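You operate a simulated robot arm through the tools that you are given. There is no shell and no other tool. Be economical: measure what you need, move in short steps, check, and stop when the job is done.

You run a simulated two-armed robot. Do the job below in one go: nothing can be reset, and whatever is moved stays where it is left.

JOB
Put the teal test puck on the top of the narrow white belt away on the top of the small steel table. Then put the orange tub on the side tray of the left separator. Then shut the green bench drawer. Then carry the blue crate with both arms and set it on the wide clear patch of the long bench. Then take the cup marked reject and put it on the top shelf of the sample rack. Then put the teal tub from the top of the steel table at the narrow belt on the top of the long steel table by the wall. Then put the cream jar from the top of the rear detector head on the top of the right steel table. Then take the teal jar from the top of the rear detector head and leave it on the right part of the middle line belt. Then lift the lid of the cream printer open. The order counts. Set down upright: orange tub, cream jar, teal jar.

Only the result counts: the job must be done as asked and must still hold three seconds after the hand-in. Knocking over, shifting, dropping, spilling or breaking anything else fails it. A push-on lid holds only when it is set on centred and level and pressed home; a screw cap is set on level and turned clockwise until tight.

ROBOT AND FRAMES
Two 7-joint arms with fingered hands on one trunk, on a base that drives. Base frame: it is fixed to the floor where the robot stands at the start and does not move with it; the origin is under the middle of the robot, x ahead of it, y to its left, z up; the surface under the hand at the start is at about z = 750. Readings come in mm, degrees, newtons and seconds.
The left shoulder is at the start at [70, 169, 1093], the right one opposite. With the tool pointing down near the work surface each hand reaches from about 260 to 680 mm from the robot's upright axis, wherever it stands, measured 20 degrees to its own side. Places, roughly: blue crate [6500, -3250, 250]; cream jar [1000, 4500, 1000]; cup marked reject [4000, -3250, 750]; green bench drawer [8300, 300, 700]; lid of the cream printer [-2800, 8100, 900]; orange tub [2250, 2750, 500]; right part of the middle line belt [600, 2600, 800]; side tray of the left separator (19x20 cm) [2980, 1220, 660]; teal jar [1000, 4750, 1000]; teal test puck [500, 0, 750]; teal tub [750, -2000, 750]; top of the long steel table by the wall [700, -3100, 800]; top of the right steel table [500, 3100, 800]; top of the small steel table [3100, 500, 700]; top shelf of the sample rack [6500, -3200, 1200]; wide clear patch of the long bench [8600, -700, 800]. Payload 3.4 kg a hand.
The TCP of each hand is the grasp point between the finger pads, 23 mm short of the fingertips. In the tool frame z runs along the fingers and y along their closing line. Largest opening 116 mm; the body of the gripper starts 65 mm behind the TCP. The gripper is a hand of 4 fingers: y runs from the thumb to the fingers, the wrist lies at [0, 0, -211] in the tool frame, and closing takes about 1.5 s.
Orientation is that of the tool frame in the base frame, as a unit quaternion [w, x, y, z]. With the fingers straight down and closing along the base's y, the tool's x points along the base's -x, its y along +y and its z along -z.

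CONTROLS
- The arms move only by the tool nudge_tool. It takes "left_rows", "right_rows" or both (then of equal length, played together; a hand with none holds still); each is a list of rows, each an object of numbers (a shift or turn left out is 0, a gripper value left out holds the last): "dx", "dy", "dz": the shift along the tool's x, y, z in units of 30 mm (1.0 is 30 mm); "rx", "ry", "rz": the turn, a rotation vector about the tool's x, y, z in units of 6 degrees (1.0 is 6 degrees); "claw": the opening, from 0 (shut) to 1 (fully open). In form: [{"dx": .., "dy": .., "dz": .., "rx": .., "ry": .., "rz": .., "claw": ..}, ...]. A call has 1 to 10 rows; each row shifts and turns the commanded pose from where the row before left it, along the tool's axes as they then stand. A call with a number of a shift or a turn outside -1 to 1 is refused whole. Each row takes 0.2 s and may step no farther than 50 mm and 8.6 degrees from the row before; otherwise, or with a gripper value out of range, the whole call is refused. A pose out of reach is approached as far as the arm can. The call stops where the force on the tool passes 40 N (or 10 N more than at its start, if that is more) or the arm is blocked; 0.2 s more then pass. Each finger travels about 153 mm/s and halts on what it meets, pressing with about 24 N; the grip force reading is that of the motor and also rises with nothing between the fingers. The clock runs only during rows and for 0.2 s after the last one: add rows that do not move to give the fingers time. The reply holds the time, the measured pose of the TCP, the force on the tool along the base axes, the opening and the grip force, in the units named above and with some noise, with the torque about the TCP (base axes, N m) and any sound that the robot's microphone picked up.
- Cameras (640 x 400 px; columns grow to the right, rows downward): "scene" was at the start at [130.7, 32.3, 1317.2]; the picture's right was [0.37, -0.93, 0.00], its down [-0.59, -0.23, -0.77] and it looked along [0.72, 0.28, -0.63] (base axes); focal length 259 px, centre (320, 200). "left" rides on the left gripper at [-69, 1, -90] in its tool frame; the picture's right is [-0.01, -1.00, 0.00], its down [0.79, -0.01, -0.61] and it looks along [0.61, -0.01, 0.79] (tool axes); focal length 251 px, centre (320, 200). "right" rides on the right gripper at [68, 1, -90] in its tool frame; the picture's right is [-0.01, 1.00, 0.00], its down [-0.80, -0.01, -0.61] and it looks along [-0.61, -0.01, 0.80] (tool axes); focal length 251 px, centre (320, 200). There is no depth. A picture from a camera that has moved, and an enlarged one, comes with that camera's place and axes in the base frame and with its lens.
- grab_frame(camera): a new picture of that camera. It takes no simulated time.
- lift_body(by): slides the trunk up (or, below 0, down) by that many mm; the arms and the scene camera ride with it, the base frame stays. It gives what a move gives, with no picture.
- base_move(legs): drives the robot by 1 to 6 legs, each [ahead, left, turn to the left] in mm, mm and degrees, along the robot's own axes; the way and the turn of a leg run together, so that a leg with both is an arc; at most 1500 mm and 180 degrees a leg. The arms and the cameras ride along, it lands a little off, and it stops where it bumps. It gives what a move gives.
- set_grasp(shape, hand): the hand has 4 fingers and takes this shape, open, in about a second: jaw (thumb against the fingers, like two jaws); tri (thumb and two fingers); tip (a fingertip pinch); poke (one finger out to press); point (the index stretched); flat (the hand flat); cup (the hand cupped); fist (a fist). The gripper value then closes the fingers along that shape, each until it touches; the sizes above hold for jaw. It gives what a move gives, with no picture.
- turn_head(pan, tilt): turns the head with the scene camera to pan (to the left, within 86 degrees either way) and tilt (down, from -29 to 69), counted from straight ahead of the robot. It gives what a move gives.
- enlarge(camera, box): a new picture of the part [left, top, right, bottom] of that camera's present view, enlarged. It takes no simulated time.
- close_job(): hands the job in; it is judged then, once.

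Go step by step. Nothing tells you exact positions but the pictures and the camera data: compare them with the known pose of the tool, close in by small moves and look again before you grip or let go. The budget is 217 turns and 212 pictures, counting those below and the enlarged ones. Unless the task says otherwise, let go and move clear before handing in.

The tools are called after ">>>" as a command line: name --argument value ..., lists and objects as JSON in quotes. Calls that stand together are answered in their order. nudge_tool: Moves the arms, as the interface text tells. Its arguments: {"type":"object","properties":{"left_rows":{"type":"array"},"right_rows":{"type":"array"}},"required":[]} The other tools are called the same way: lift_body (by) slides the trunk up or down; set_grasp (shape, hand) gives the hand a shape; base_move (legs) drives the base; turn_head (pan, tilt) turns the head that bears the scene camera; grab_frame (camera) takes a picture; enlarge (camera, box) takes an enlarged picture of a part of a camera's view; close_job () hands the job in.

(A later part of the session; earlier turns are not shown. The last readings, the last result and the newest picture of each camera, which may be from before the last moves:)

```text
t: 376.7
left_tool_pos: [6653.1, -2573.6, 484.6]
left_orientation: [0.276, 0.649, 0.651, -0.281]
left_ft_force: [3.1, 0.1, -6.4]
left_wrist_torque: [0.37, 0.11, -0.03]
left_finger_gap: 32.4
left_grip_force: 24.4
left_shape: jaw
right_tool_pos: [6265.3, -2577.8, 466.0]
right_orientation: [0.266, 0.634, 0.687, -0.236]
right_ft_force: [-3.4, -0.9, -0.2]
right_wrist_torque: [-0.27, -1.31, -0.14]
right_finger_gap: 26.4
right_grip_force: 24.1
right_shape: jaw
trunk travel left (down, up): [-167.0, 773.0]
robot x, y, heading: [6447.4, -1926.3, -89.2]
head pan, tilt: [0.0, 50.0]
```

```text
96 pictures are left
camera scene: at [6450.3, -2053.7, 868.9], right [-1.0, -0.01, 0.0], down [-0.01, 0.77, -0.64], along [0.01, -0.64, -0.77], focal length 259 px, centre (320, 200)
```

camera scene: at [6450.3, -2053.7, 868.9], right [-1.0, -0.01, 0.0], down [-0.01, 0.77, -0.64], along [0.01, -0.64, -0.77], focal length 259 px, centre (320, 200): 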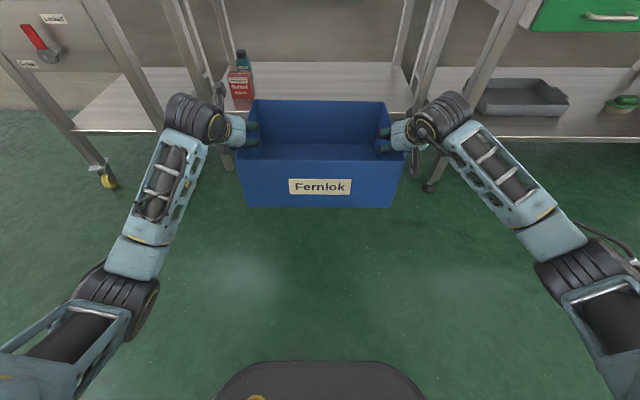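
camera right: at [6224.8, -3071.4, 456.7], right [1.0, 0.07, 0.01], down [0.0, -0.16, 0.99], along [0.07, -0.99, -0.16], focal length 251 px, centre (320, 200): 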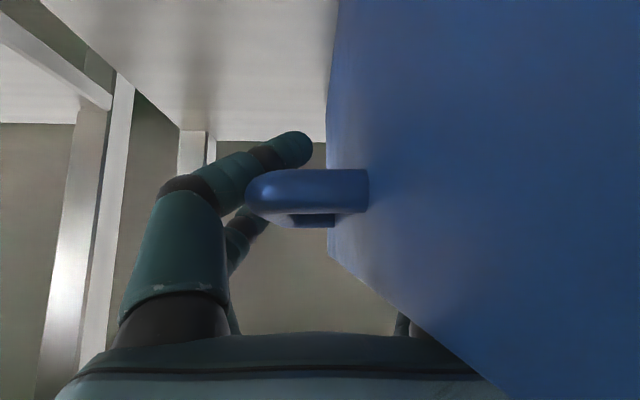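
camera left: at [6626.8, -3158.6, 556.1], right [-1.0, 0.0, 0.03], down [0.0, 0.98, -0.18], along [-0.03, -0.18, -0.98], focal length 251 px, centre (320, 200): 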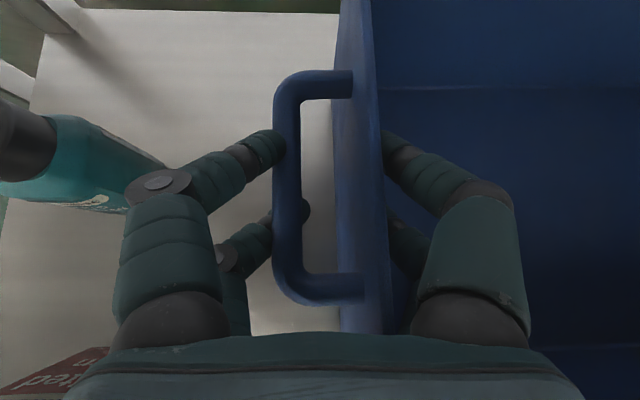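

The crate is free and level. I raise the trunk to bench height, turn east, and approach the bench patch.

>>> lift_body --by 400

>>> lift_body --by 160

>>> base_move --legs '[[0, 0, 89.3], [400, 600, 0], [400, 630, 0]]'

>>> turn_head --pan 0 --tilt 35

>>> grab_frame --camera "scene"

```text
t: 380.5
left_tool_pos: [6653.9, -2572.0, 883.8]
left_orientation: [0.275, 0.649, 0.651, -0.281]
left_ft_force: [1.5, 0.1, -6.5]
left_wrist_torque: [0.34, 0.09, 0.03]
left_finger_gap: 32.2
left_grip_force: 24.1
left_shape: jaw
right_tool_pos: [6265.7, -2579.1, 866.5]
right_orientation: [0.266, 0.634, 0.687, -0.236]
right_ft_force: [-2.8, 0.5, 0.1]
right_wrist_torque: [-0.25, -1.34, -0.13]
right_finger_gap: 26.4
right_grip_force: 23.8
right_shape: jaw
trunk travel left (down, up): [-567.0, 373.0]
robot x, y, heading: [6447.3, -1927.0, -89.5]
head pan, tilt: [0.0, 50.0]
```

```text
t: 382.3
left_tool_pos: [6652.6, -2573.8, 1044.4]
left_orientation: [0.276, 0.648, 0.652, -0.281]
left_ft_force: [2.4, 0.3, -6.5]
left_wrist_torque: [0.34, 0.1, -0.01]
left_finger_gap: 32.0
left_grip_force: 24.1
left_shape: jaw
right_tool_pos: [6265.8, -2578.4, 1026.1]
right_orientation: [0.266, 0.633, 0.687, -0.236]
right_ft_force: [-1.7, -0.8, 0.0]
right_wrist_torque: [-0.28, -1.33, -0.13]
right_finger_gap: 26.4
right_grip_force: 24.0
right_shape: jaw
trunk travel left (down, up): [-727.0, 213.0]
robot x, y, heading: [6446.4, -1928.4, -89.5]
head pan, tilt: [0.0, 50.0]
```

```text
t: 393.8
left_tool_pos: [7923.0, -498.0, 1045.2]
left_orientation: [0.394, 0.013, 0.919, -0.01]
left_ft_force: [0.0, 1.4, -6.6]
left_wrist_torque: [-0.12, 0.28, 0.05]
left_finger_gap: 32.2
left_grip_force: 24.3
left_shape: jaw
right_tool_pos: [7917.0, -886.3, 1025.8]
right_orientation: [0.355, -0.023, 0.934, 0.015]
right_ft_force: [0.7, -1.8, -0.2]
right_wrist_torque: [1.22, -0.25, -0.05]
right_finger_gap: 25.9
right_grip_force: 23.8
right_shape: jaw
trunk travel left (down, up): [-727.0, 213.0]
robot x, y, heading: [7273.3, -681.6, -0.9]
head pan, tilt: [0.0, 50.0]
```

```text
t: 394.5
left_tool_pos: [7924.5, -497.5, 1044.5]
left_orientation: [0.393, 0.013, 0.919, -0.01]
left_ft_force: [-0.1, 2.1, -6.3]
left_wrist_torque: [-0.13, 0.25, 0.08]
left_finger_gap: 32.4
left_grip_force: 23.7
left_shape: jaw
right_tool_pos: [7917.4, -886.8, 1025.2]
right_orientation: [0.355, -0.024, 0.934, 0.016]
right_ft_force: [-0.3, -0.9, -0.3]
right_wrist_torque: [1.21, -0.22, -0.08]
right_finger_gap: 26.3
right_grip_force: 24.1
right_shape: jaw
trunk travel left (down, up): [-727.0, 213.0]
robot x, y, heading: [7270.8, -683.6, -1.1]
head pan, tilt: [0.0, 35.0]
```

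```text
95 pictures are left
camera scene: at [7412.2, -683.8, 1450.5], right [-0.02, -1.0, 0.0], down [-0.58, 0.01, -0.82], along [0.82, -0.02, -0.58], focal length 259 px, centre (320, 200)
```

scene: 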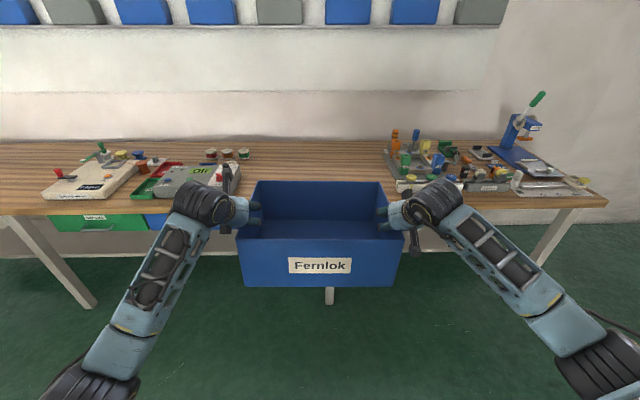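

The patch spans y≈−330…−1030 and I'm centred. I drive forward so the crate sits about x≈8480, then lower.

>>> base_move --legs '[[0, 0, 1.0], [555, 0, 0]]'

>>> turn_head --pan 0 --tilt 50

>>> grab_frame --camera "scene"

>>> grab_frame --camera "right"

```text
t: 398.0
left_tool_pos: [8467.3, -476.9, 1045.5]
left_orientation: [0.393, -0.001, 0.919, -0.004]
left_ft_force: [-0.1, 0.6, -5.2]
left_wrist_torque: [-0.12, 0.28, 0.05]
left_finger_gap: 32.3
left_grip_force: 24.0
left_shape: jaw
right_tool_pos: [8470.7, -865.1, 1025.6]
right_orientation: [0.355, -0.037, 0.934, 0.021]
right_ft_force: [-0.1, -0.4, -0.4]
right_wrist_torque: [1.27, -0.14, -0.08]
right_finger_gap: 25.8
right_grip_force: 24.1
right_shape: jaw
trunk travel left (down, up): [-727.0, 213.0]
robot x, y, heading: [7821.9, -677.5, 0.5]
head pan, tilt: [0.0, 35.0]
```

```text
t: 398.8
left_tool_pos: [8467.2, -478.6, 1045.0]
left_orientation: [0.393, -0.001, 0.919, -0.004]
left_ft_force: [-0.4, 1.3, -5.0]
left_wrist_torque: [-0.16, 0.25, 0.07]
left_finger_gap: 32.1
left_grip_force: 24.2
left_shape: jaw
right_tool_pos: [8471.5, -865.3, 1026.4]
right_orientation: [0.355, -0.036, 0.934, 0.021]
right_ft_force: [-0.4, -0.2, -0.8]
right_wrist_torque: [1.23, -0.2, -0.07]
right_finger_gap: 26.0
right_grip_force: 24.2
right_shape: jaw
trunk travel left (down, up): [-727.0, 213.0]
robot x, y, heading: [7820.5, -676.9, 0.5]
head pan, tilt: [0.0, 50.0]
```

```text
94 pictures are left
camera scene: at [7949.9, -678.6, 1428.9], right [0.01, -1.0, 0.0], down [-0.77, -0.01, -0.64], along [0.64, 0.01, -0.77], focal length 259 px, centre (320, 200)
```

scene: 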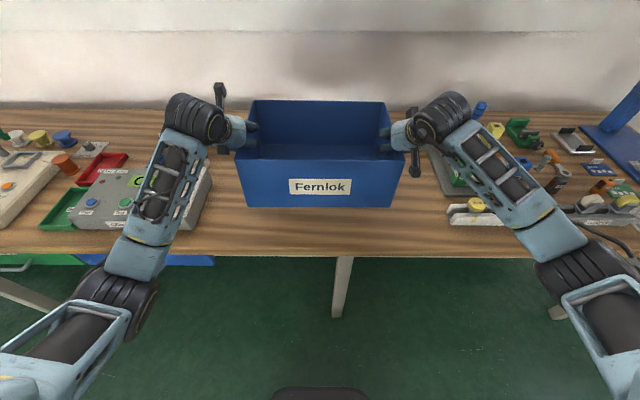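

```text
93 pictures are left
camera right: at [8360.0, -873.8, 1047.8], right [-0.08, 1.0, 0.02], down [0.19, 0.0, 0.98], along [0.98, 0.08, -0.19], focal length 251 px, centre (320, 200)
```

right: 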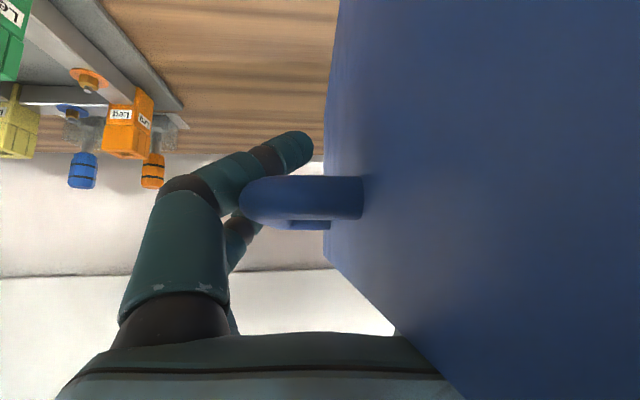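

Clear below. I lower with the trunk until contact.

>>> lift_body --by -40

>>> lift_body --by -10

>>> enlarge --camera "scene" --box '[200, 80, 440, 230]'

```text
t: 399.6
left_tool_pos: [8467.6, -479.3, 1006.0]
left_orientation: [0.395, 0.0, 0.919, -0.005]
left_ft_force: [0.6, 0.5, -5.2]
left_wrist_torque: [-0.17, 0.24, 0.03]
left_finger_gap: 32.3
left_grip_force: 23.7
left_shape: jaw
right_tool_pos: [8470.9, -864.4, 986.7]
right_orientation: [0.356, -0.037, 0.934, 0.022]
right_ft_force: [-0.2, -1.1, -0.7]
right_wrist_torque: [1.22, -0.21, -0.07]
right_finger_gap: 26.1
right_grip_force: 23.5
right_shape: jaw
trunk travel left (down, up): [-687.0, 253.0]
robot x, y, heading: [7822.9, -679.6, 0.2]
head pan, tilt: [0.0, 50.0]
```

```text
t: 400.2
left_tool_pos: [8467.8, -479.1, 994.4]
left_orientation: [0.393, -0.001, 0.92, -0.005]
left_ft_force: [0.1, 0.2, -6.1]
left_wrist_torque: [-0.15, 0.26, 0.07]
left_finger_gap: 32.1
left_grip_force: 23.5
left_shape: jaw
right_tool_pos: [8470.0, -865.0, 976.9]
right_orientation: [0.354, -0.036, 0.934, 0.02]
right_ft_force: [0.3, -1.2, 0.6]
right_wrist_torque: [1.25, -0.17, -0.07]
right_finger_gap: 25.8
right_grip_force: 23.6
right_shape: jaw
trunk travel left (down, up): [-677.0, 263.0]
robot x, y, heading: [7821.2, -684.2, 0.6]
head pan, tilt: [0.0, 50.0]
```

```text
2.67 times, centred on (320, 155) of scene
camera zoom: at [7949.4, -678.6, 1378.8], right [0.01, -1.0, 0.0], down [-0.77, -0.01, -0.64], along [0.64, 0.01, -0.77], focal length 691 px, centre (320, 320)
```

zoom: 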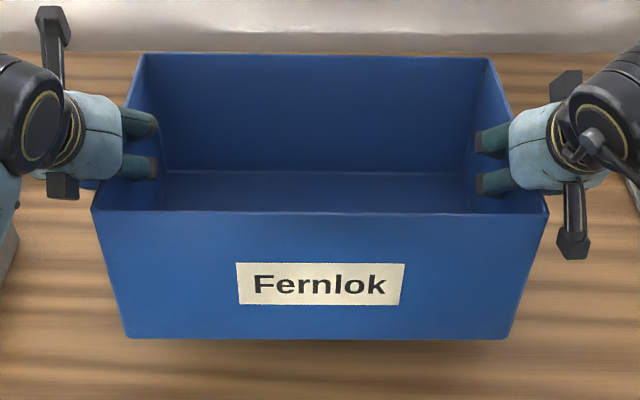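

>>> lift_body --by -8

>>> lift_body --by -6

>>> lift_body --by -5

>>> enlarge --camera "scene" --box '[200, 80, 440, 230]'

```text
t: 400.8
left_tool_pos: [8467.4, -478.2, 986.3]
left_orientation: [0.394, -0.001, 0.919, -0.005]
left_ft_force: [0.4, 0.6, -5.8]
left_wrist_torque: [-0.15, 0.28, 0.08]
left_finger_gap: 32.3
left_grip_force: 23.6
left_shape: jaw
right_tool_pos: [8471.1, -866.1, 967.8]
right_orientation: [0.355, -0.036, 0.934, 0.021]
right_ft_force: [0.4, -1.3, -0.1]
right_wrist_torque: [1.25, -0.21, -0.06]
right_finger_gap: 26.0
right_grip_force: 23.8
right_shape: jaw
trunk travel left (down, up): [-669.0, 271.0]
robot x, y, heading: [7821.4, -678.1, 0.3]
head pan, tilt: [0.0, 50.0]
```

```text
t: 401.3
left_tool_pos: [8467.3, -478.5, 981.4]
left_orientation: [0.393, -0.002, 0.919, -0.004]
left_ft_force: [0.6, 0.0, -5.8]
left_wrist_torque: [-0.14, 0.28, 0.08]
left_finger_gap: 32.4
left_grip_force: 24.7
left_shape: jaw
right_tool_pos: [8470.4, -865.6, 961.3]
right_orientation: [0.354, -0.037, 0.934, 0.021]
right_ft_force: [0.3, -1.0, -0.6]
right_wrist_torque: [1.26, -0.16, -0.05]
right_finger_gap: 26.0
right_grip_force: 23.6
right_shape: jaw
trunk travel left (down, up): [-663.0, 277.0]
robot x, y, heading: [7823.0, -679.6, 0.4]
head pan, tilt: [0.0, 50.0]
```

```text
t: 401.9
left_tool_pos: [8467.0, -478.3, 976.5]
left_orientation: [0.393, -0.001, 0.92, -0.004]
left_ft_force: [0.9, 0.8, -6.3]
left_wrist_torque: [-0.16, 0.27, 0.07]
left_finger_gap: 32.2
left_grip_force: 24.2
left_shape: jaw
right_tool_pos: [8472.4, -865.3, 956.5]
right_orientation: [0.355, -0.037, 0.934, 0.021]
right_ft_force: [0.7, -0.9, 0.4]
right_wrist_torque: [1.24, -0.17, -0.1]
right_finger_gap: 25.9
right_grip_force: 24.1
right_shape: jaw
trunk travel left (down, up): [-658.0, 282.0]
robot x, y, heading: [7821.9, -681.2, 0.6]
head pan, tilt: [0.0, 50.0]
```

```text
2.67 times, centred on (320, 155) of scene
camera zoom: at [7949.6, -678.6, 1359.8], right [0.01, -1.0, 0.0], down [-0.77, -0.01, -0.64], along [0.64, 0.01, -0.77], focal length 691 px, centre (320, 320)
```

zoom: 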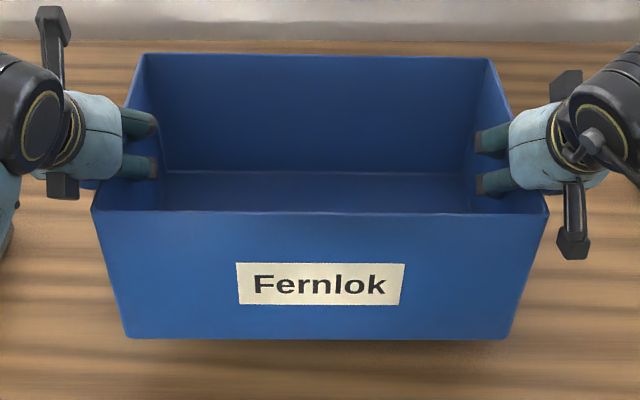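

>>> lift_body --by -6

>>> lift_body --by -5

>>> lift_body --by -5

>>> lift_body --by -4

```text
t: 402.4
left_tool_pos: [8467.5, -477.1, 969.9]
left_orientation: [0.393, 0.0, 0.92, -0.004]
left_ft_force: [0.2, 0.7, -6.4]
left_wrist_torque: [-0.15, 0.26, 0.06]
left_finger_gap: 32.1
left_grip_force: 24.3
left_shape: jaw
right_tool_pos: [8471.4, -865.6, 950.3]
right_orientation: [0.354, -0.036, 0.934, 0.021]
right_ft_force: [0.7, -1.5, 0.1]
right_wrist_torque: [1.22, -0.23, -0.08]
right_finger_gap: 26.1
right_grip_force: 23.8
right_shape: jaw
trunk travel left (down, up): [-652.0, 288.0]
robot x, y, heading: [7818.1, -682.9, 0.6]
head pan, tilt: [0.0, 50.0]
```

```text
t: 402.9
left_tool_pos: [8467.7, -479.0, 964.4]
left_orientation: [0.394, -0.001, 0.919, -0.004]
left_ft_force: [-0.5, 0.8, -6.1]
left_wrist_torque: [-0.15, 0.26, 0.03]
left_finger_gap: 32.3
left_grip_force: 24.6
left_shape: jaw
right_tool_pos: [8471.2, -864.5, 945.2]
right_orientation: [0.355, -0.036, 0.934, 0.021]
right_ft_force: [0.9, -1.1, -0.1]
right_wrist_torque: [1.24, -0.17, -0.04]
right_finger_gap: 26.3
right_grip_force: 23.8
right_shape: jaw
trunk travel left (down, up): [-647.0, 293.0]
robot x, y, heading: [7820.6, -680.3, 0.5]
head pan, tilt: [0.0, 50.0]
```

```text
t: 403.5
left_tool_pos: [8467.6, -478.8, 959.9]
left_orientation: [0.393, -0.001, 0.92, -0.004]
left_ft_force: [0.0, 0.6, -4.7]
left_wrist_torque: [-0.12, 0.25, 0.08]
left_finger_gap: 32.4
left_grip_force: 24.0
left_shape: jaw
right_tool_pos: [8470.0, -865.8, 940.8]
right_orientation: [0.355, -0.037, 0.934, 0.021]
right_ft_force: [0.0, -0.5, -0.1]
right_wrist_torque: [1.25, -0.18, -0.07]
right_finger_gap: 25.9
right_grip_force: 23.5
right_shape: jaw
trunk travel left (down, up): [-642.0, 298.0]
robot x, y, heading: [7820.6, -679.4, 0.6]
head pan, tilt: [0.0, 50.0]
```

```text
t: 404.0
left_tool_pos: [8467.7, -477.8, 955.9]
left_orientation: [0.393, -0.001, 0.92, -0.004]
left_ft_force: [-0.2, -0.1, -6.2]
left_wrist_torque: [-0.12, 0.25, 0.07]
left_finger_gap: 32.0
left_grip_force: 23.9
left_shape: jaw
right_tool_pos: [8470.1, -864.3, 937.0]
right_orientation: [0.354, -0.037, 0.934, 0.021]
right_ft_force: [-0.5, -0.3, -0.3]
right_wrist_torque: [1.2, -0.18, -0.06]
right_finger_gap: 26.0
right_grip_force: 23.7
right_shape: jaw
trunk travel left (down, up): [-638.0, 302.0]
robot x, y, heading: [7822.5, -679.8, 0.5]
head pan, tilt: [0.0, 50.0]
```

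>>> lift_body --by -8

>>> lift_body --by -6

>>> enlarge --camera "scene" --box '[220, 80, 420, 230]'

```text
t: 404.6
left_tool_pos: [8467.1, -478.4, 947.7]
left_orientation: [0.393, 0.0, 0.92, -0.005]
left_ft_force: [-0.2, 0.6, -5.7]
left_wrist_torque: [-0.14, 0.22, 0.04]
left_finger_gap: 32.2
left_grip_force: 23.7
left_shape: jaw
right_tool_pos: [8470.8, -865.4, 928.0]
right_orientation: [0.355, -0.037, 0.934, 0.021]
right_ft_force: [-0.7, -0.2, 0.1]
right_wrist_torque: [1.25, -0.22, -0.09]
right_finger_gap: 25.9
right_grip_force: 23.9
right_shape: jaw
trunk travel left (down, up): [-630.0, 310.0]
robot x, y, heading: [7820.6, -684.8, 0.2]
head pan, tilt: [0.0, 50.0]
```

```text
t: 405.1
left_tool_pos: [8467.4, -479.3, 942.6]
left_orientation: [0.393, -0.002, 0.919, -0.004]
left_ft_force: [-0.3, 0.6, -5.2]
left_wrist_torque: [-0.14, 0.24, 0.07]
left_finger_gap: 32.0
left_grip_force: 24.4
left_shape: jaw
right_tool_pos: [8472.3, -864.2, 923.5]
right_orientation: [0.355, -0.038, 0.934, 0.021]
right_ft_force: [-0.3, -0.5, 0.4]
right_wrist_torque: [1.21, -0.16, -0.09]
right_finger_gap: 26.3
right_grip_force: 23.9
right_shape: jaw
trunk travel left (down, up): [-624.0, 316.0]
robot x, y, heading: [7818.1, -681.0, 0.7]
head pan, tilt: [0.0, 50.0]
```

```text
2.67 times, centred on (320, 155) of scene
camera zoom: at [7949.4, -678.6, 1325.8], right [0.01, -1.0, 0.0], down [-0.77, -0.01, -0.64], along [0.64, 0.01, -0.77], focal length 691 px, centre (320, 320)
```

zoom: 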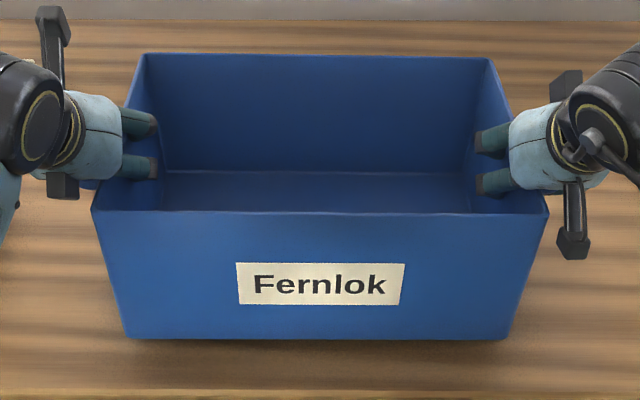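

>>> lift_body --by -6

>>> lift_body --by -5

>>> lift_body --by -5

>>> lift_body --by -5

```text
t: 405.7
left_tool_pos: [8466.2, -477.7, 938.1]
left_orientation: [0.395, -0.001, 0.919, -0.004]
left_ft_force: [-0.8, 1.6, -6.4]
left_wrist_torque: [-0.07, -0.36, -0.07]
left_finger_gap: 32.7
left_grip_force: 23.9
left_shape: jaw
right_tool_pos: [8469.6, -864.5, 917.7]
right_orientation: [0.355, -0.036, 0.934, 0.021]
right_ft_force: [-0.4, -1.1, 7.5]
right_wrist_torque: [1.14, -0.5, -0.11]
right_finger_gap: 26.2
right_grip_force: 24.4
right_shape: jaw
trunk travel left (down, up): [-618.0, 322.0]
robot x, y, heading: [7818.9, -681.8, 0.8]
head pan, tilt: [0.0, 50.0]
```

```text
t: 406.2
left_tool_pos: [8464.3, -477.7, 932.8]
left_orientation: [0.396, -0.001, 0.918, -0.004]
left_ft_force: [-1.8, 3.7, -4.3]
left_wrist_torque: [-0.16, -0.9, -0.29]
left_finger_gap: 32.3
left_grip_force: 23.6
left_shape: jaw
right_tool_pos: [8467.7, -865.3, 915.5]
right_orientation: [0.358, -0.037, 0.933, 0.022]
right_ft_force: [-2.9, -3.2, 15.0]
right_wrist_torque: [1.21, -0.77, -0.1]
right_finger_gap: 26.0
right_grip_force: 23.9
right_shape: jaw
trunk travel left (down, up): [-613.0, 327.0]
robot x, y, heading: [7822.1, -679.2, 0.5]
head pan, tilt: [0.0, 50.0]
```

```text
t: 406.8
left_tool_pos: [8462.0, -475.8, 929.3]
left_orientation: [0.397, -0.002, 0.918, -0.004]
left_ft_force: [1.1, 4.1, -3.4]
left_wrist_torque: [-0.3, -0.86, -0.29]
left_finger_gap: 32.7
left_grip_force: 23.8
left_shape: jaw
right_tool_pos: [8468.1, -863.2, 913.6]
right_orientation: [0.361, -0.037, 0.932, 0.02]
right_ft_force: [2.7, -2.1, 34.2]
right_wrist_torque: [1.17, -0.61, -0.08]
right_finger_gap: 26.5
right_grip_force: 23.8
right_shape: jaw
trunk travel left (down, up): [-608.0, 332.0]
robot x, y, heading: [7821.4, -679.7, 0.5]
head pan, tilt: [0.0, 50.0]
```

```text
t: 407.3
left_tool_pos: [8462.3, -476.5, 925.6]
left_orientation: [0.397, -0.001, 0.918, -0.007]
left_ft_force: [-0.5, -4.8, 5.2]
left_wrist_torque: [-0.56, -0.75, -0.32]
left_finger_gap: 32.8
left_grip_force: 24.0
left_shape: jaw
right_tool_pos: [8466.4, -861.3, 905.5]
right_orientation: [0.357, -0.038, 0.933, 0.021]
right_ft_force: [3.0, 13.0, 22.8]
right_wrist_torque: [1.15, -0.12, -0.04]
right_finger_gap: 21.4
right_grip_force: 23.8
right_shape: jaw
trunk travel left (down, up): [-603.0, 337.0]
robot x, y, heading: [7819.4, -675.9, 0.2]
head pan, tilt: [0.0, 50.0]
```

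The crate rests on the bench. I open both hands and withdraw along the finger axis.

>>> nudge_tool --left_rows '[{"claw": 0.4}, {"claw": 0.6}, {"claw": 0.85}, {"claw": 0.95}, {}, {}]' --right_rows '[{"claw": 0.4}, {"claw": 0.6}, {"claw": 0.85}, {"claw": 0.95}, {}, {}]'

>>> grab_frame --camera "scene"

>>> grab_frame --camera "left"

>>> grab_frame --camera "right"

```text
t: 408.7
left_tool_pos: [8464.1, -477.8, 923.3]
left_orientation: [0.396, -0.001, 0.918, -0.003]
left_ft_force: [-3.3, -4.2, 12.4]
left_wrist_torque: [-0.17, 0.7, 0.19]
left_finger_gap: 109.9
left_grip_force: 0.1
left_shape: jaw
right_tool_pos: [8469.3, -864.4, 903.2]
right_orientation: [0.357, -0.036, 0.933, 0.02]
right_ft_force: [0.2, 8.9, -1.2]
right_wrist_torque: [-0.48, -0.17, -0.67]
right_finger_gap: 110.0
right_grip_force: 0.0
right_shape: jaw
trunk travel left (down, up): [-603.0, 337.0]
robot x, y, heading: [7820.9, -681.1, 0.6]
head pan, tilt: [0.0, 50.0]
```

```text
89 pictures are left
camera scene: at [7945.4, -678.3, 1305.2], right [0.01, -1.0, 0.0], down [-0.76, -0.01, -0.64], along [0.64, 0.0, -0.76], focal length 259 px, centre (320, 200)
```

scene: 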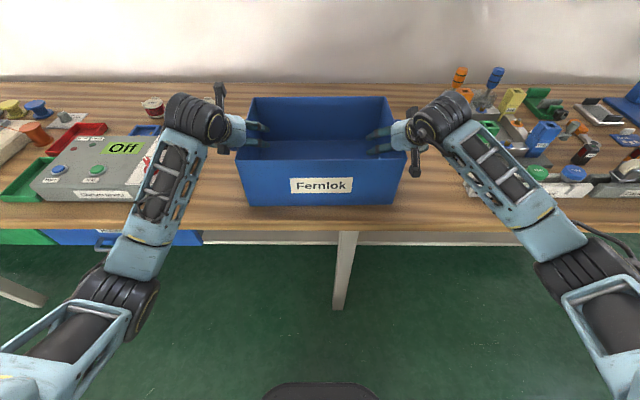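

```text
88 pictures are left
camera left: at [8446.9, -476.9, 1035.1], right [0.0, -1.0, 0.02], down [-0.99, -0.01, -0.16], along [0.16, -0.01, -0.99], focal length 251 px, centre (320, 200)
```

left: 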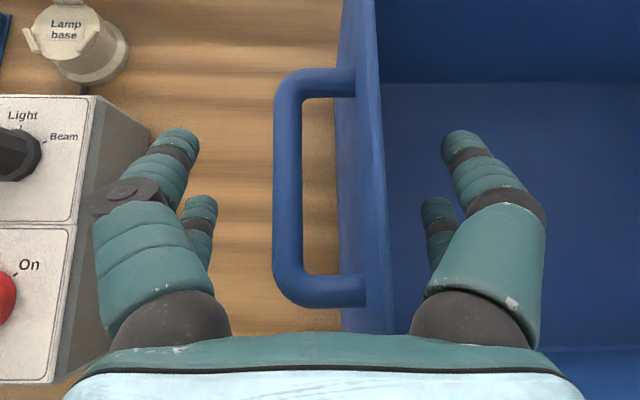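

```text
87 pictures are left
camera right: at [8356.8, -873.7, 925.5], right [-0.08, 1.0, 0.02], down [0.19, 0.0, 0.98], along [0.98, 0.08, -0.19], focal length 251 px, centre (320, 200)
```

right: 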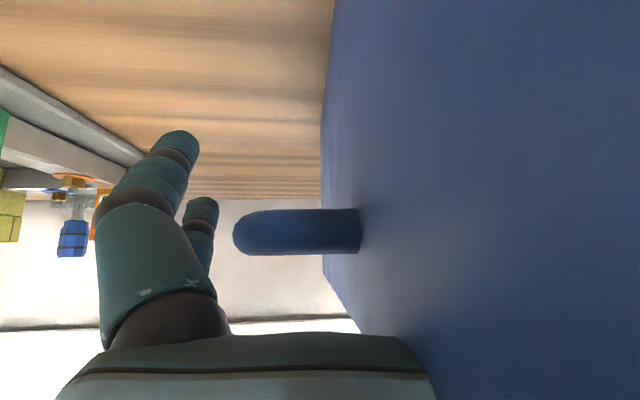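

Fingers are clear. I raise straight up and back away.

>>> lift_body --by 170

>>> base_move --legs '[[-500, 0, 0]]'

>>> grab_frame --camera "scene"

```text
t: 410.6
left_tool_pos: [8466.9, -477.9, 1091.5]
left_orientation: [0.394, -0.001, 0.919, -0.004]
left_ft_force: [0.6, -0.1, -0.1]
left_wrist_torque: [-0.02, -0.02, -0.02]
left_finger_gap: 110.0
left_grip_force: 0.1
left_shape: jaw
right_tool_pos: [8470.2, -865.8, 1071.8]
right_orientation: [0.355, -0.036, 0.934, 0.021]
right_ft_force: [-0.2, -0.8, 0.5]
right_wrist_torque: [-0.01, 0.04, 0.02]
right_finger_gap: 110.1
right_grip_force: 0.0
right_shape: jaw
trunk travel left (down, up): [-773.0, 167.0]
robot x, y, heading: [7818.1, -682.9, 0.4]
head pan, tilt: [0.0, 50.0]
```

```text
t: 413.5
left_tool_pos: [7972.5, -477.1, 1091.0]
left_orientation: [0.394, -0.006, 0.919, -0.002]
left_ft_force: [0.0, 0.8, 0.8]
left_wrist_torque: [-0.02, 0.02, -0.01]
left_finger_gap: 110.1
left_grip_force: 0.0
left_shape: jaw
right_tool_pos: [7980.6, -864.2, 1071.8]
right_orientation: [0.356, -0.043, 0.933, 0.024]
right_ft_force: [-0.6, 0.0, -0.5]
right_wrist_torque: [-0.01, -0.01, 0.02]
right_finger_gap: 109.9
right_grip_force: 0.0
right_shape: jaw
trunk travel left (down, up): [-773.0, 167.0]
robot x, y, heading: [7330.5, -684.9, 1.3]
head pan, tilt: [0.0, 50.0]
```

```text
86 pictures are left
camera scene: at [7457.4, -684.0, 1474.9], right [0.02, -1.0, 0.0], down [-0.77, -0.02, -0.64], along [0.64, 0.01, -0.77], focal length 259 px, centre (320, 200)
```

scene: 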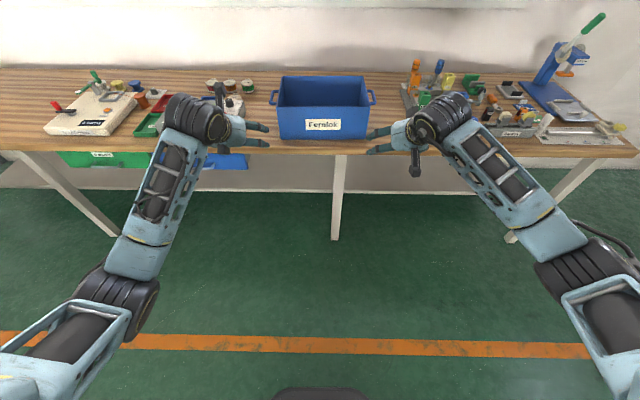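

The crate is on the bench patch. I level both hands and drive toward the cup area near [4000, −3250].

>>> nudge_tool --left_rows '[{"ry": 0.965, "claw": 1}, {"ry": 0.965}, {"ry": 0.965}, {"ry": 0.965}, {"ry": 0.965}, {"ry": 0.965}, {"ry": 0.965}, {"ry": 0.965}]' --right_rows '[{"ry": 0.87, "rx": 0.06, "rz": 0.1, "claw": 1}, {"ry": 0.87, "rx": 0.06, "rz": 0.1}, {"ry": 0.87, "rx": 0.06, "rz": 0.1}, {"ry": 0.87, "rx": 0.06, "rz": 0.1}, {"ry": 0.87, "rx": 0.06, "rz": 0.1}, {"ry": 0.87, "rx": 0.06, "rz": 0.1}, {"ry": 0.87, "rx": 0.06, "rz": 0.1}, {"ry": 0.87, "rx": 0.06, "rz": 0.1}]'

>>> base_move --legs '[[-300, 0, 0], [0, 0, -91.3], [850, 0, 0], [0, -1450, 0], [0, -1450, 0], [0, -100, 0]]'

>>> turn_head --pan 0 --tilt 25

>>> grab_frame --camera "scene"

```text
t: 415.3
left_tool_pos: [7970.8, -476.6, 1092.3]
left_orientation: [0.002, -0.005, 1.0, -0.004]
left_ft_force: [-0.7, 1.4, -0.1]
left_wrist_torque: [-0.03, -0.02, 0.0]
left_finger_gap: 116.0
left_grip_force: 0.1
left_shape: jaw
right_tool_pos: [7977.7, -863.4, 1075.2]
right_orientation: [-0.001, -0.002, 1.0, -0.002]
right_ft_force: [-0.4, 0.9, 0.1]
right_wrist_torque: [0.02, 0.01, 0.01]
right_finger_gap: 115.5
right_grip_force: 0.1
right_shape: jaw
trunk travel left (down, up): [-773.0, 167.0]
robot x, y, heading: [7328.6, -689.8, 1.3]
head pan, tilt: [0.0, 50.0]
```

```text
t: 439.7
left_tool_pos: [4341.1, -2380.4, 1090.9]
left_orientation: [-0.001, 0.676, 0.737, -0.004]
left_ft_force: [-0.6, 0.2, 0.8]
left_wrist_torque: [0.0, 0.03, -0.01]
left_finger_gap: 116.1
left_grip_force: 0.0
left_shape: jaw
right_tool_pos: [3954.8, -2416.1, 1073.6]
right_orientation: [-0.003, 0.681, 0.732, -0.001]
right_ft_force: [0.8, 0.7, -0.3]
right_wrist_torque: [0.02, 0.02, -0.03]
right_finger_gap: 115.8
right_grip_force: 0.1
right_shape: jaw
trunk travel left (down, up): [-773.0, 167.0]
robot x, y, heading: [4086.2, -1754.1, -84.9]
head pan, tilt: [0.0, 50.0]
```

```text
t: 440.6
left_tool_pos: [4339.8, -2381.5, 1092.4]
left_orientation: [-0.003, 0.677, 0.736, -0.004]
left_ft_force: [-0.3, 0.3, 0.5]
left_wrist_torque: [0.01, -0.01, 0.0]
left_finger_gap: 116.1
left_grip_force: 0.1
left_shape: jaw
right_tool_pos: [3953.1, -2416.2, 1073.0]
right_orientation: [-0.001, 0.681, 0.732, 0.0]
right_ft_force: [0.5, -0.2, 0.3]
right_wrist_torque: [-0.01, 0.0, 0.0]
right_finger_gap: 115.8
right_grip_force: 0.0
right_shape: jaw
trunk travel left (down, up): [-773.0, 167.0]
robot x, y, heading: [4080.6, -1755.7, -84.6]
head pan, tilt: [0.0, 25.0]
```

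```text
85 pictures are left
camera scene: at [4096.8, -1896.1, 1512.4], right [-1.0, -0.09, 0.0], down [-0.04, 0.42, -0.91], along [0.08, -0.9, -0.42], focal length 259 px, centre (320, 200)
```

scene: 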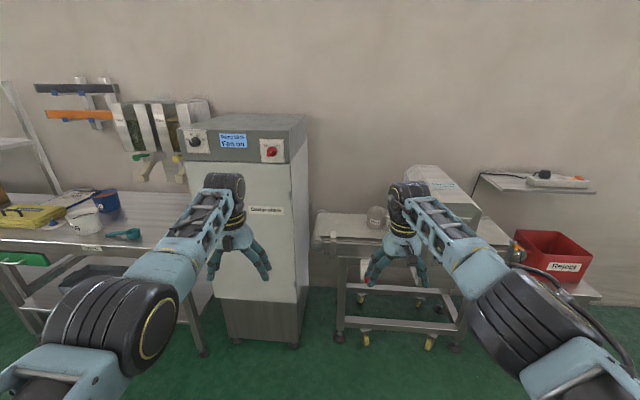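

The cup should be near pixel (360, 220) on the small conveyor. I zoom in.

>>> enlarge --camera "scene" --box '[310, 170, 470, 270]'

```text
4.00 times, centred on (390, 220) of scene
camera zoom: at [4096.8, -1896.1, 1512.4], right [-1.0, -0.09, 0.0], down [-0.04, 0.42, -0.91], along [0.08, -0.9, -0.42], focal length 1037 px, centre (40, 120)
```

zoom: 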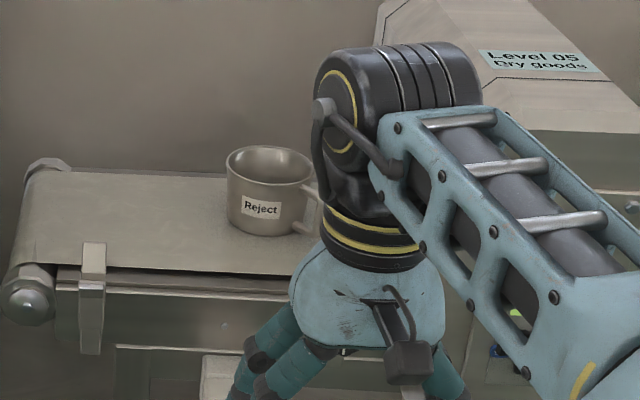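

The mug's wall is the grip: it's ~125 mm wide, so I'll pinch its east wall, one finger inside. I tuck the right hand, lower the trunk, and drive up to it.

>>> nudge_tool --right_rows '[{"dx": 1, "dz": -0.5}, {"dx": 1, "dz": -0.5}, {"dx": 1, "dz": -0.5}, {"dx": 1, "dz": -0.5}, {"dx": 1, "dz": -0.5}, {"dx": 1, "dz": -0.5}, {"dx": 1, "dz": -0.5}, {"dx": 1, "dz": -0.5}, {"dx": 0.8}]' --left_rows '[{"dx": 0.4, "dy": -0.2}, {"dx": 0.4, "dy": -0.2}, {"dx": 0.4, "dy": -0.2}, {"dx": 0.4, "dy": -0.2}, {"dx": 0.4, "dy": -0.2}, {"dx": 0.4, "dy": -0.2}, {"dx": 0.4, "dy": -0.2}, {}, {}]'

>>> base_move --legs '[[400, -348, 0], [0, 0, -5.4], [380, 0, 0]]'

>>> lift_body --by -130

>>> turn_head --pan 0 --tilt 40

>>> grab_frame --camera "scene"

>>> grab_frame --camera "left"

```text
t: 442.6
left_tool_pos: [4292.3, -2300.3, 1092.6]
left_orientation: [-0.002, 0.677, 0.736, -0.003]
left_ft_force: [-0.6, -0.3, -0.5]
left_wrist_torque: [-0.02, -0.02, 0.0]
left_finger_gap: 115.6
left_grip_force: 0.1
left_shape: jaw
left hand out of reach, approached as far as the arm can: row 3
right_tool_pos: [3935.0, -2156.1, 1194.3]
right_orientation: [-0.002, 0.681, 0.733, -0.001]
right_ft_force: [0.1, 0.1, 0.2]
right_wrist_torque: [-0.01, 0.0, -0.02]
right_finger_gap: 115.8
right_grip_force: 0.1
right_shape: jaw
trunk travel left (down, up): [-773.0, 167.0]
robot x, y, heading: [4084.3, -1753.7, -84.7]
head pan, tilt: [0.0, 25.0]
```

```text
t: 448.2
left_tool_pos: [3931.4, -3120.6, 1094.1]
left_orientation: [-0.002, 0.712, 0.702, -0.004]
left_ft_force: [-0.6, -0.6, -0.2]
left_wrist_torque: [0.01, -0.01, 0.02]
left_finger_gap: 115.6
left_grip_force: 0.0
left_shape: jaw
right_tool_pos: [3592.2, -2941.0, 1195.2]
right_orientation: [-0.002, 0.715, 0.699, 0.0]
right_ft_force: [-0.5, 0.5, 0.0]
right_wrist_torque: [0.02, -0.03, 0.01]
right_finger_gap: 115.9
right_grip_force: 0.0
right_shape: jaw
trunk travel left (down, up): [-773.0, 167.0]
robot x, y, heading: [3776.2, -2557.2, -90.2]
head pan, tilt: [0.0, 25.0]
```

```text
t: 449.5
left_tool_pos: [3933.0, -3120.5, 973.5]
left_orientation: [-0.002, 0.712, 0.702, -0.004]
left_ft_force: [-0.4, -0.9, 0.2]
left_wrist_torque: [0.01, 0.0, -0.01]
left_finger_gap: 116.2
left_grip_force: 0.1
left_shape: jaw
right_tool_pos: [3592.4, -2942.4, 1080.2]
right_orientation: [0.005, 0.716, 0.698, -0.003]
right_ft_force: [-1.0, 2.4, 17.9]
right_wrist_torque: [-0.26, -0.09, 0.1]
right_finger_gap: 115.8
right_grip_force: 0.1
right_shape: jaw
trunk travel left (down, up): [-653.0, 287.0]
robot x, y, heading: [3776.1, -2557.0, -90.4]
head pan, tilt: [0.0, 25.0]
stopped: the force on the tool passed its limit at 59 N (the readings are from after the stop); the commanded pose is now the measured one
```

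```text
t: 450.3
left_tool_pos: [3932.2, -3120.0, 973.9]
left_orientation: [-0.003, 0.712, 0.703, -0.004]
left_ft_force: [0.1, 0.2, 0.6]
left_wrist_torque: [0.0, 0.0, 0.04]
left_finger_gap: 115.9
left_grip_force: 0.0
left_shape: jaw
right_tool_pos: [3592.3, -2943.8, 1079.4]
right_orientation: [0.004, 0.717, 0.698, -0.004]
right_ft_force: [-1.1, -1.7, 21.1]
right_wrist_torque: [-0.37, -0.19, 0.03]
right_finger_gap: 115.6
right_grip_force: 0.1
right_shape: jaw
trunk travel left (down, up): [-653.0, 287.0]
robot x, y, heading: [3779.7, -2555.9, -90.2]
head pan, tilt: [0.0, 40.0]
```

```text
83 pictures are left
camera scene: at [3778.5, -2689.5, 1369.9], right [-1.0, 0.0, 0.0], down [0.0, 0.64, -0.77], along [0.0, -0.77, -0.64], focal length 259 px, centre (320, 200)
```

scene: 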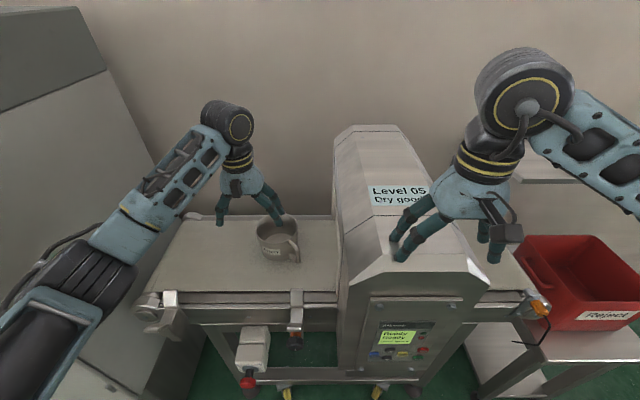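

```text
82 pictures are left
camera left: at [3933.4, -3189.0, 1063.9], right [-1.0, 0.01, 0.01], down [0.01, 0.8, 0.6], along [0.0, 0.6, -0.8], focal length 251 px, centre (320, 200)
```

left: 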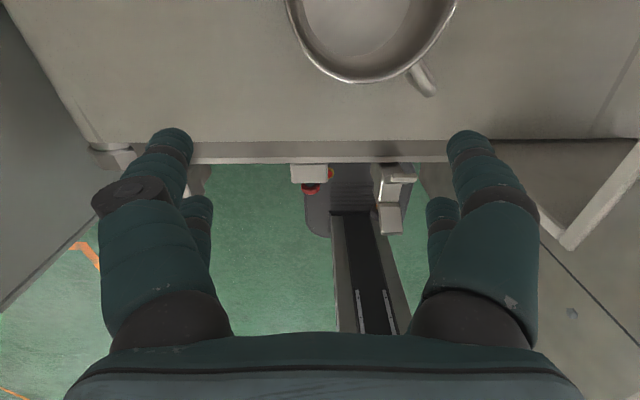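

The right hand touched the detector hood; I lift it off at once. The mug's rim centre is about [3898, −3187, 865]; I move the left hand over its east wall.

>>> nudge_tool --right_rows '[{"dz": -0.8}, {"dz": -0.9}, {"dz": -0.9}, {"dz": -0.9}, {"dz": -0.9}]' --left_rows '[{"dx": -0.45, "dy": 0.13, "claw": 0.6}, {"dx": -0.45, "dy": 0.13}, {"dx": -0.45, "dy": 0.13}, {"dx": -0.45, "dy": 0.13}, {"dx": -0.43, "dy": 0.13}]'

>>> nudge_tool --left_rows '[{"dz": 0.9}, {"dz": 0.9}]'

>>> grab_frame --camera "left"

>>> enlarge --camera "scene" --box '[200, 150, 340, 290]'

```text
t: 451.5
left_tool_pos: [3951.0, -3187.7, 971.7]
left_orientation: [-0.002, 0.712, 0.703, -0.004]
left_ft_force: [-0.3, 0.5, -0.5]
left_wrist_torque: [-0.02, -0.01, -0.01]
left_finger_gap: 70.2
left_grip_force: 0.1
left_shape: jaw
right_tool_pos: [3593.0, -2942.8, 1211.3]
right_orientation: [0.003, 0.716, 0.698, -0.004]
right_ft_force: [1.6, 0.1, 0.0]
right_wrist_torque: [0.01, -0.01, 0.0]
right_finger_gap: 116.0
right_grip_force: 0.1
right_shape: jaw
trunk travel left (down, up): [-653.0, 287.0]
robot x, y, heading: [3780.4, -2558.8, -90.3]
head pan, tilt: [0.0, 40.0]
```

```text
t: 452.1
left_tool_pos: [3950.9, -3188.7, 915.5]
left_orientation: [-0.002, 0.712, 0.702, -0.004]
left_ft_force: [1.0, -0.7, 0.3]
left_wrist_torque: [-0.02, 0.01, 0.03]
left_finger_gap: 70.0
left_grip_force: 0.1
left_shape: jaw
right_tool_pos: [3593.1, -2942.3, 1210.0]
right_orientation: [0.003, 0.715, 0.699, -0.004]
right_ft_force: [0.6, -0.7, 0.6]
right_wrist_torque: [0.0, -0.01, -0.02]
right_finger_gap: 115.8
right_grip_force: 0.1
right_shape: jaw
trunk travel left (down, up): [-653.0, 287.0]
robot x, y, heading: [3778.7, -2557.1, -90.2]
head pan, tilt: [0.0, 40.0]
```

```text
81 pictures are left
camera left: at [3950.8, -3257.7, 1006.2], right [-1.0, 0.01, 0.01], down [0.01, 0.8, 0.61], along [0.0, 0.61, -0.8], focal length 251 px, centre (320, 200)
```

left: 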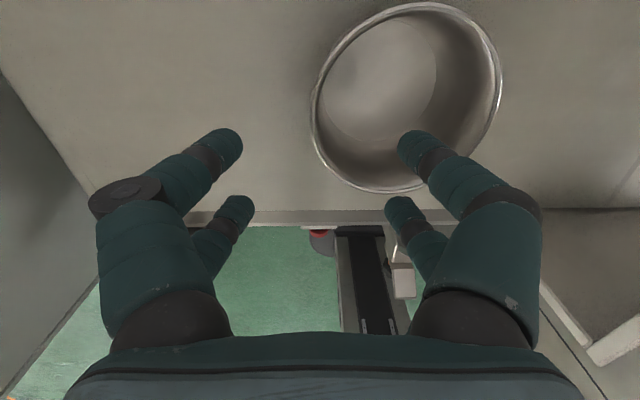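

```text
2.86 times, centred on (270, 220) of scene
camera zoom: at [3778.0, -2692.0, 1369.5], right [-1.0, 0.0, 0.0], down [0.0, 0.64, -0.77], along [0.0, -0.77, -0.64], focal length 741 px, centre (463, 143)
```

zoom: 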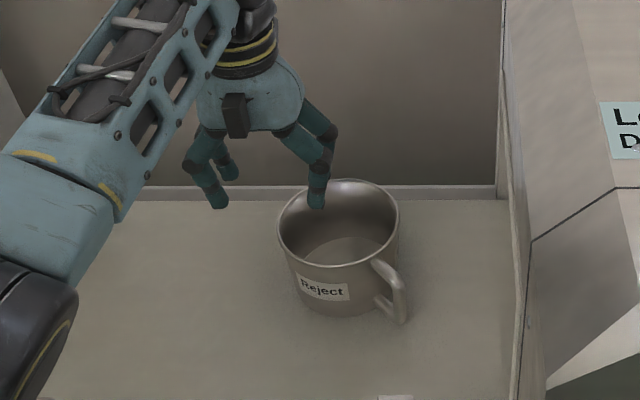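

I nudge 15 mm toward the wall and lower over the mug's rim.

>>> nudge_tool --left_rows '[{"dx": -0.5, "dy": 0.05}, {"dz": 0.7}, {"dz": 0.7}, {"dz": 0.7}, {"dz": 0.6}]'

>>> grab_frame --camera "left"

```text
t: 453.3
left_tool_pos: [3950.0, -3196.8, 836.8]
left_orientation: [-0.002, 0.712, 0.702, -0.003]
left_ft_force: [0.3, 0.4, -0.1]
left_wrist_torque: [0.03, -0.01, 0.03]
left_finger_gap: 70.1
left_grip_force: 0.1
left_shape: jaw
left hand out of reach, approached as far as the arm can: row 4
right_tool_pos: [3592.8, -2942.0, 1210.1]
right_orientation: [0.003, 0.716, 0.699, -0.002]
right_ft_force: [-0.1, 0.2, -1.1]
right_wrist_torque: [0.01, 0.0, 0.02]
right_finger_gap: 115.9
right_grip_force: 0.1
right_shape: jaw
trunk travel left (down, up): [-653.0, 287.0]
robot x, y, heading: [3779.5, -2552.8, -90.3]
head pan, tilt: [0.0, 40.0]
```

```text
79 pictures are left
camera left: at [3951.1, -3266.1, 927.4], right [-1.0, 0.01, 0.01], down [0.01, 0.8, 0.61], along [0.0, 0.61, -0.8], focal length 251 px, centre (320, 200)
```

left: 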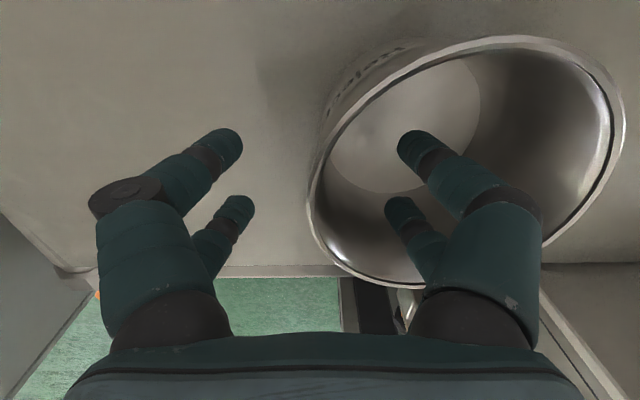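

The wall lies between the fingers. I close.

>>> nudge_tool --left_rows '[{"claw": 0.4}, {"claw": 0.2}, {"claw": 0}, {}, {}, {}, {}, {}]'

>>> lift_body --by 120

>>> grab_frame --camera "scene"

```text
t: 455.1
left_tool_pos: [3950.8, -3197.6, 837.9]
left_orientation: [-0.001, 0.711, 0.703, -0.004]
left_ft_force: [-0.5, 0.2, -0.1]
left_wrist_torque: [-0.03, 0.04, 0.02]
left_finger_gap: 0.0
left_grip_force: 24.2
left_shape: jaw
right_tool_pos: [3593.5, -2943.3, 1209.1]
right_orientation: [0.003, 0.716, 0.698, -0.003]
right_ft_force: [-0.7, 0.8, -0.1]
right_wrist_torque: [0.03, -0.04, 0.0]
right_finger_gap: 115.9
right_grip_force: 0.1
right_shape: jaw
trunk travel left (down, up): [-653.0, 287.0]
robot x, y, heading: [3777.3, -2556.2, -90.2]
head pan, tilt: [0.0, 40.0]
```

```text
t: 456.6
left_tool_pos: [3950.3, -3196.4, 956.8]
left_orientation: [-0.002, 0.712, 0.702, -0.003]
left_ft_force: [-0.5, 0.4, -1.8]
left_wrist_torque: [0.0, -0.09, 0.01]
left_finger_gap: 0.0
left_grip_force: 23.8
left_shape: jaw
right_tool_pos: [3593.6, -2943.7, 1329.5]
right_orientation: [0.003, 0.716, 0.698, -0.003]
right_ft_force: [0.6, -0.2, -0.2]
right_wrist_torque: [-0.01, 0.02, 0.0]
right_finger_gap: 115.8
right_grip_force: 0.1
right_shape: jaw
trunk travel left (down, up): [-773.0, 167.0]
robot x, y, heading: [3775.8, -2559.0, -90.3]
head pan, tilt: [0.0, 40.0]
```

```text
78 pictures are left
camera scene: at [3778.0, -2692.4, 1489.4], right [-1.0, 0.0, 0.0], down [0.0, 0.64, -0.77], along [0.0, -0.77, -0.64], focal length 259 px, centre (320, 200)
```

scene: 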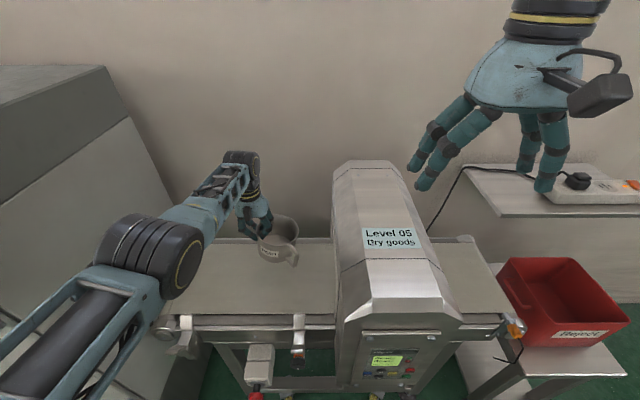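

The mug is held by its wall. I back off and drive to the sample rack with the hand raised.

>>> base_move --legs '[[-600, 0, 0], [0, 1400, 0], [0, 1300, 0]]'

>>> lift_body --by 165

>>> nudge_tool --left_rows '[{"dz": -0.9}, {"dz": -0.9}, {"dz": -0.9}, {"dz": -0.9}, {"dz": -0.9}, {"dz": -0.9}]'

>>> turn_head --pan 0 --tilt 25

>>> grab_frame --camera "scene"

```text
t: 472.8
left_tool_pos: [6694.6, -2632.9, 957.9]
left_orientation: [-0.001, 0.715, 0.699, -0.004]
left_ft_force: [0.0, 0.3, -2.1]
left_wrist_torque: [-0.03, -0.09, -0.02]
left_finger_gap: 0.1
left_grip_force: 24.5
left_shape: jaw
right_tool_pos: [6339.8, -2375.8, 1330.1]
right_orientation: [0.004, 0.719, 0.695, -0.002]
right_ft_force: [-0.5, 0.3, -0.2]
right_wrist_torque: [0.01, -0.05, 0.01]
right_finger_gap: 115.7
right_grip_force: 0.0
right_shape: jaw
trunk travel left (down, up): [-773.0, 167.0]
robot x, y, heading: [6525.8, -1992.5, -90.9]
head pan, tilt: [0.0, 40.0]
```

```text
t: 474.7
left_tool_pos: [6695.9, -2633.2, 1121.6]
left_orientation: [-0.002, 0.715, 0.699, -0.003]
left_ft_force: [0.2, -0.7, -2.5]
left_wrist_torque: [0.0, -0.14, -0.01]
left_finger_gap: 0.0
left_grip_force: 23.8
left_shape: jaw
right_tool_pos: [6339.7, -2376.1, 1495.1]
right_orientation: [0.003, 0.718, 0.696, -0.004]
right_ft_force: [-0.4, 0.8, 0.1]
right_wrist_torque: [0.02, 0.0, 0.0]
right_finger_gap: 116.2
right_grip_force: 0.0
right_shape: jaw
trunk travel left (down, up): [-938.0, 2.0]
robot x, y, heading: [6526.4, -1993.2, -90.5]
head pan, tilt: [0.0, 40.0]
```

```text
t: 476.1
left_tool_pos: [6694.9, -2636.0, 1284.5]
left_orientation: [-0.003, 0.715, 0.699, -0.003]
left_ft_force: [0.6, 0.5, -1.8]
left_wrist_torque: [-0.01, -0.07, -0.02]
left_finger_gap: 0.2
left_grip_force: 23.9
left_shape: jaw
left hand out of reach, approached as far as the arm can: row 2
right_tool_pos: [6340.4, -2376.4, 1494.9]
right_orientation: [0.003, 0.719, 0.695, -0.003]
right_ft_force: [-0.1, -0.3, -0.2]
right_wrist_torque: [0.01, 0.03, 0.03]
right_finger_gap: 115.8
right_grip_force: 0.0
right_shape: jaw
trunk travel left (down, up): [-938.0, 2.0]
robot x, y, heading: [6526.1, -1992.0, -90.7]
head pan, tilt: [0.0, 40.0]
```

```text
t: 476.8
left_tool_pos: [6694.8, -2637.0, 1284.4]
left_orientation: [-0.002, 0.715, 0.699, -0.003]
left_ft_force: [0.3, -0.6, -2.2]
left_wrist_torque: [-0.02, -0.1, 0.01]
left_finger_gap: 0.0
left_grip_force: 24.4
left_shape: jaw
right_tool_pos: [6340.9, -2376.3, 1494.2]
right_orientation: [0.004, 0.719, 0.695, -0.003]
right_ft_force: [0.5, 1.0, 0.5]
right_wrist_torque: [0.01, -0.01, -0.02]
right_finger_gap: 115.7
right_grip_force: 0.1
right_shape: jaw
trunk travel left (down, up): [-938.0, 2.0]
robot x, y, heading: [6528.7, -1994.1, -90.6]
head pan, tilt: [0.0, 25.0]
```

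```text
77 pictures are left
camera scene: at [6526.5, -2133.7, 1677.7], right [-1.0, 0.01, 0.0], down [0.01, 0.42, -0.91], along [-0.01, -0.91, -0.42], focal length 259 px, centre (320, 200)
```

scene: 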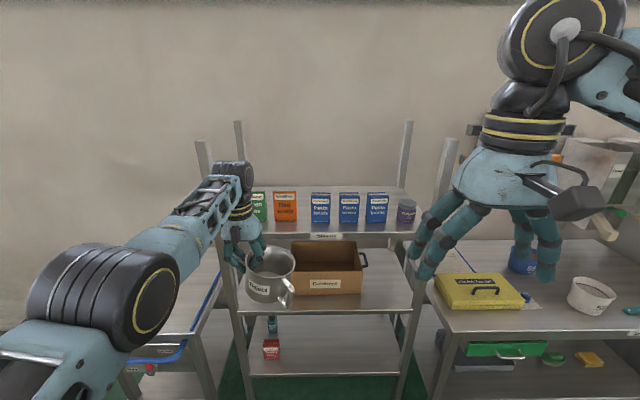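

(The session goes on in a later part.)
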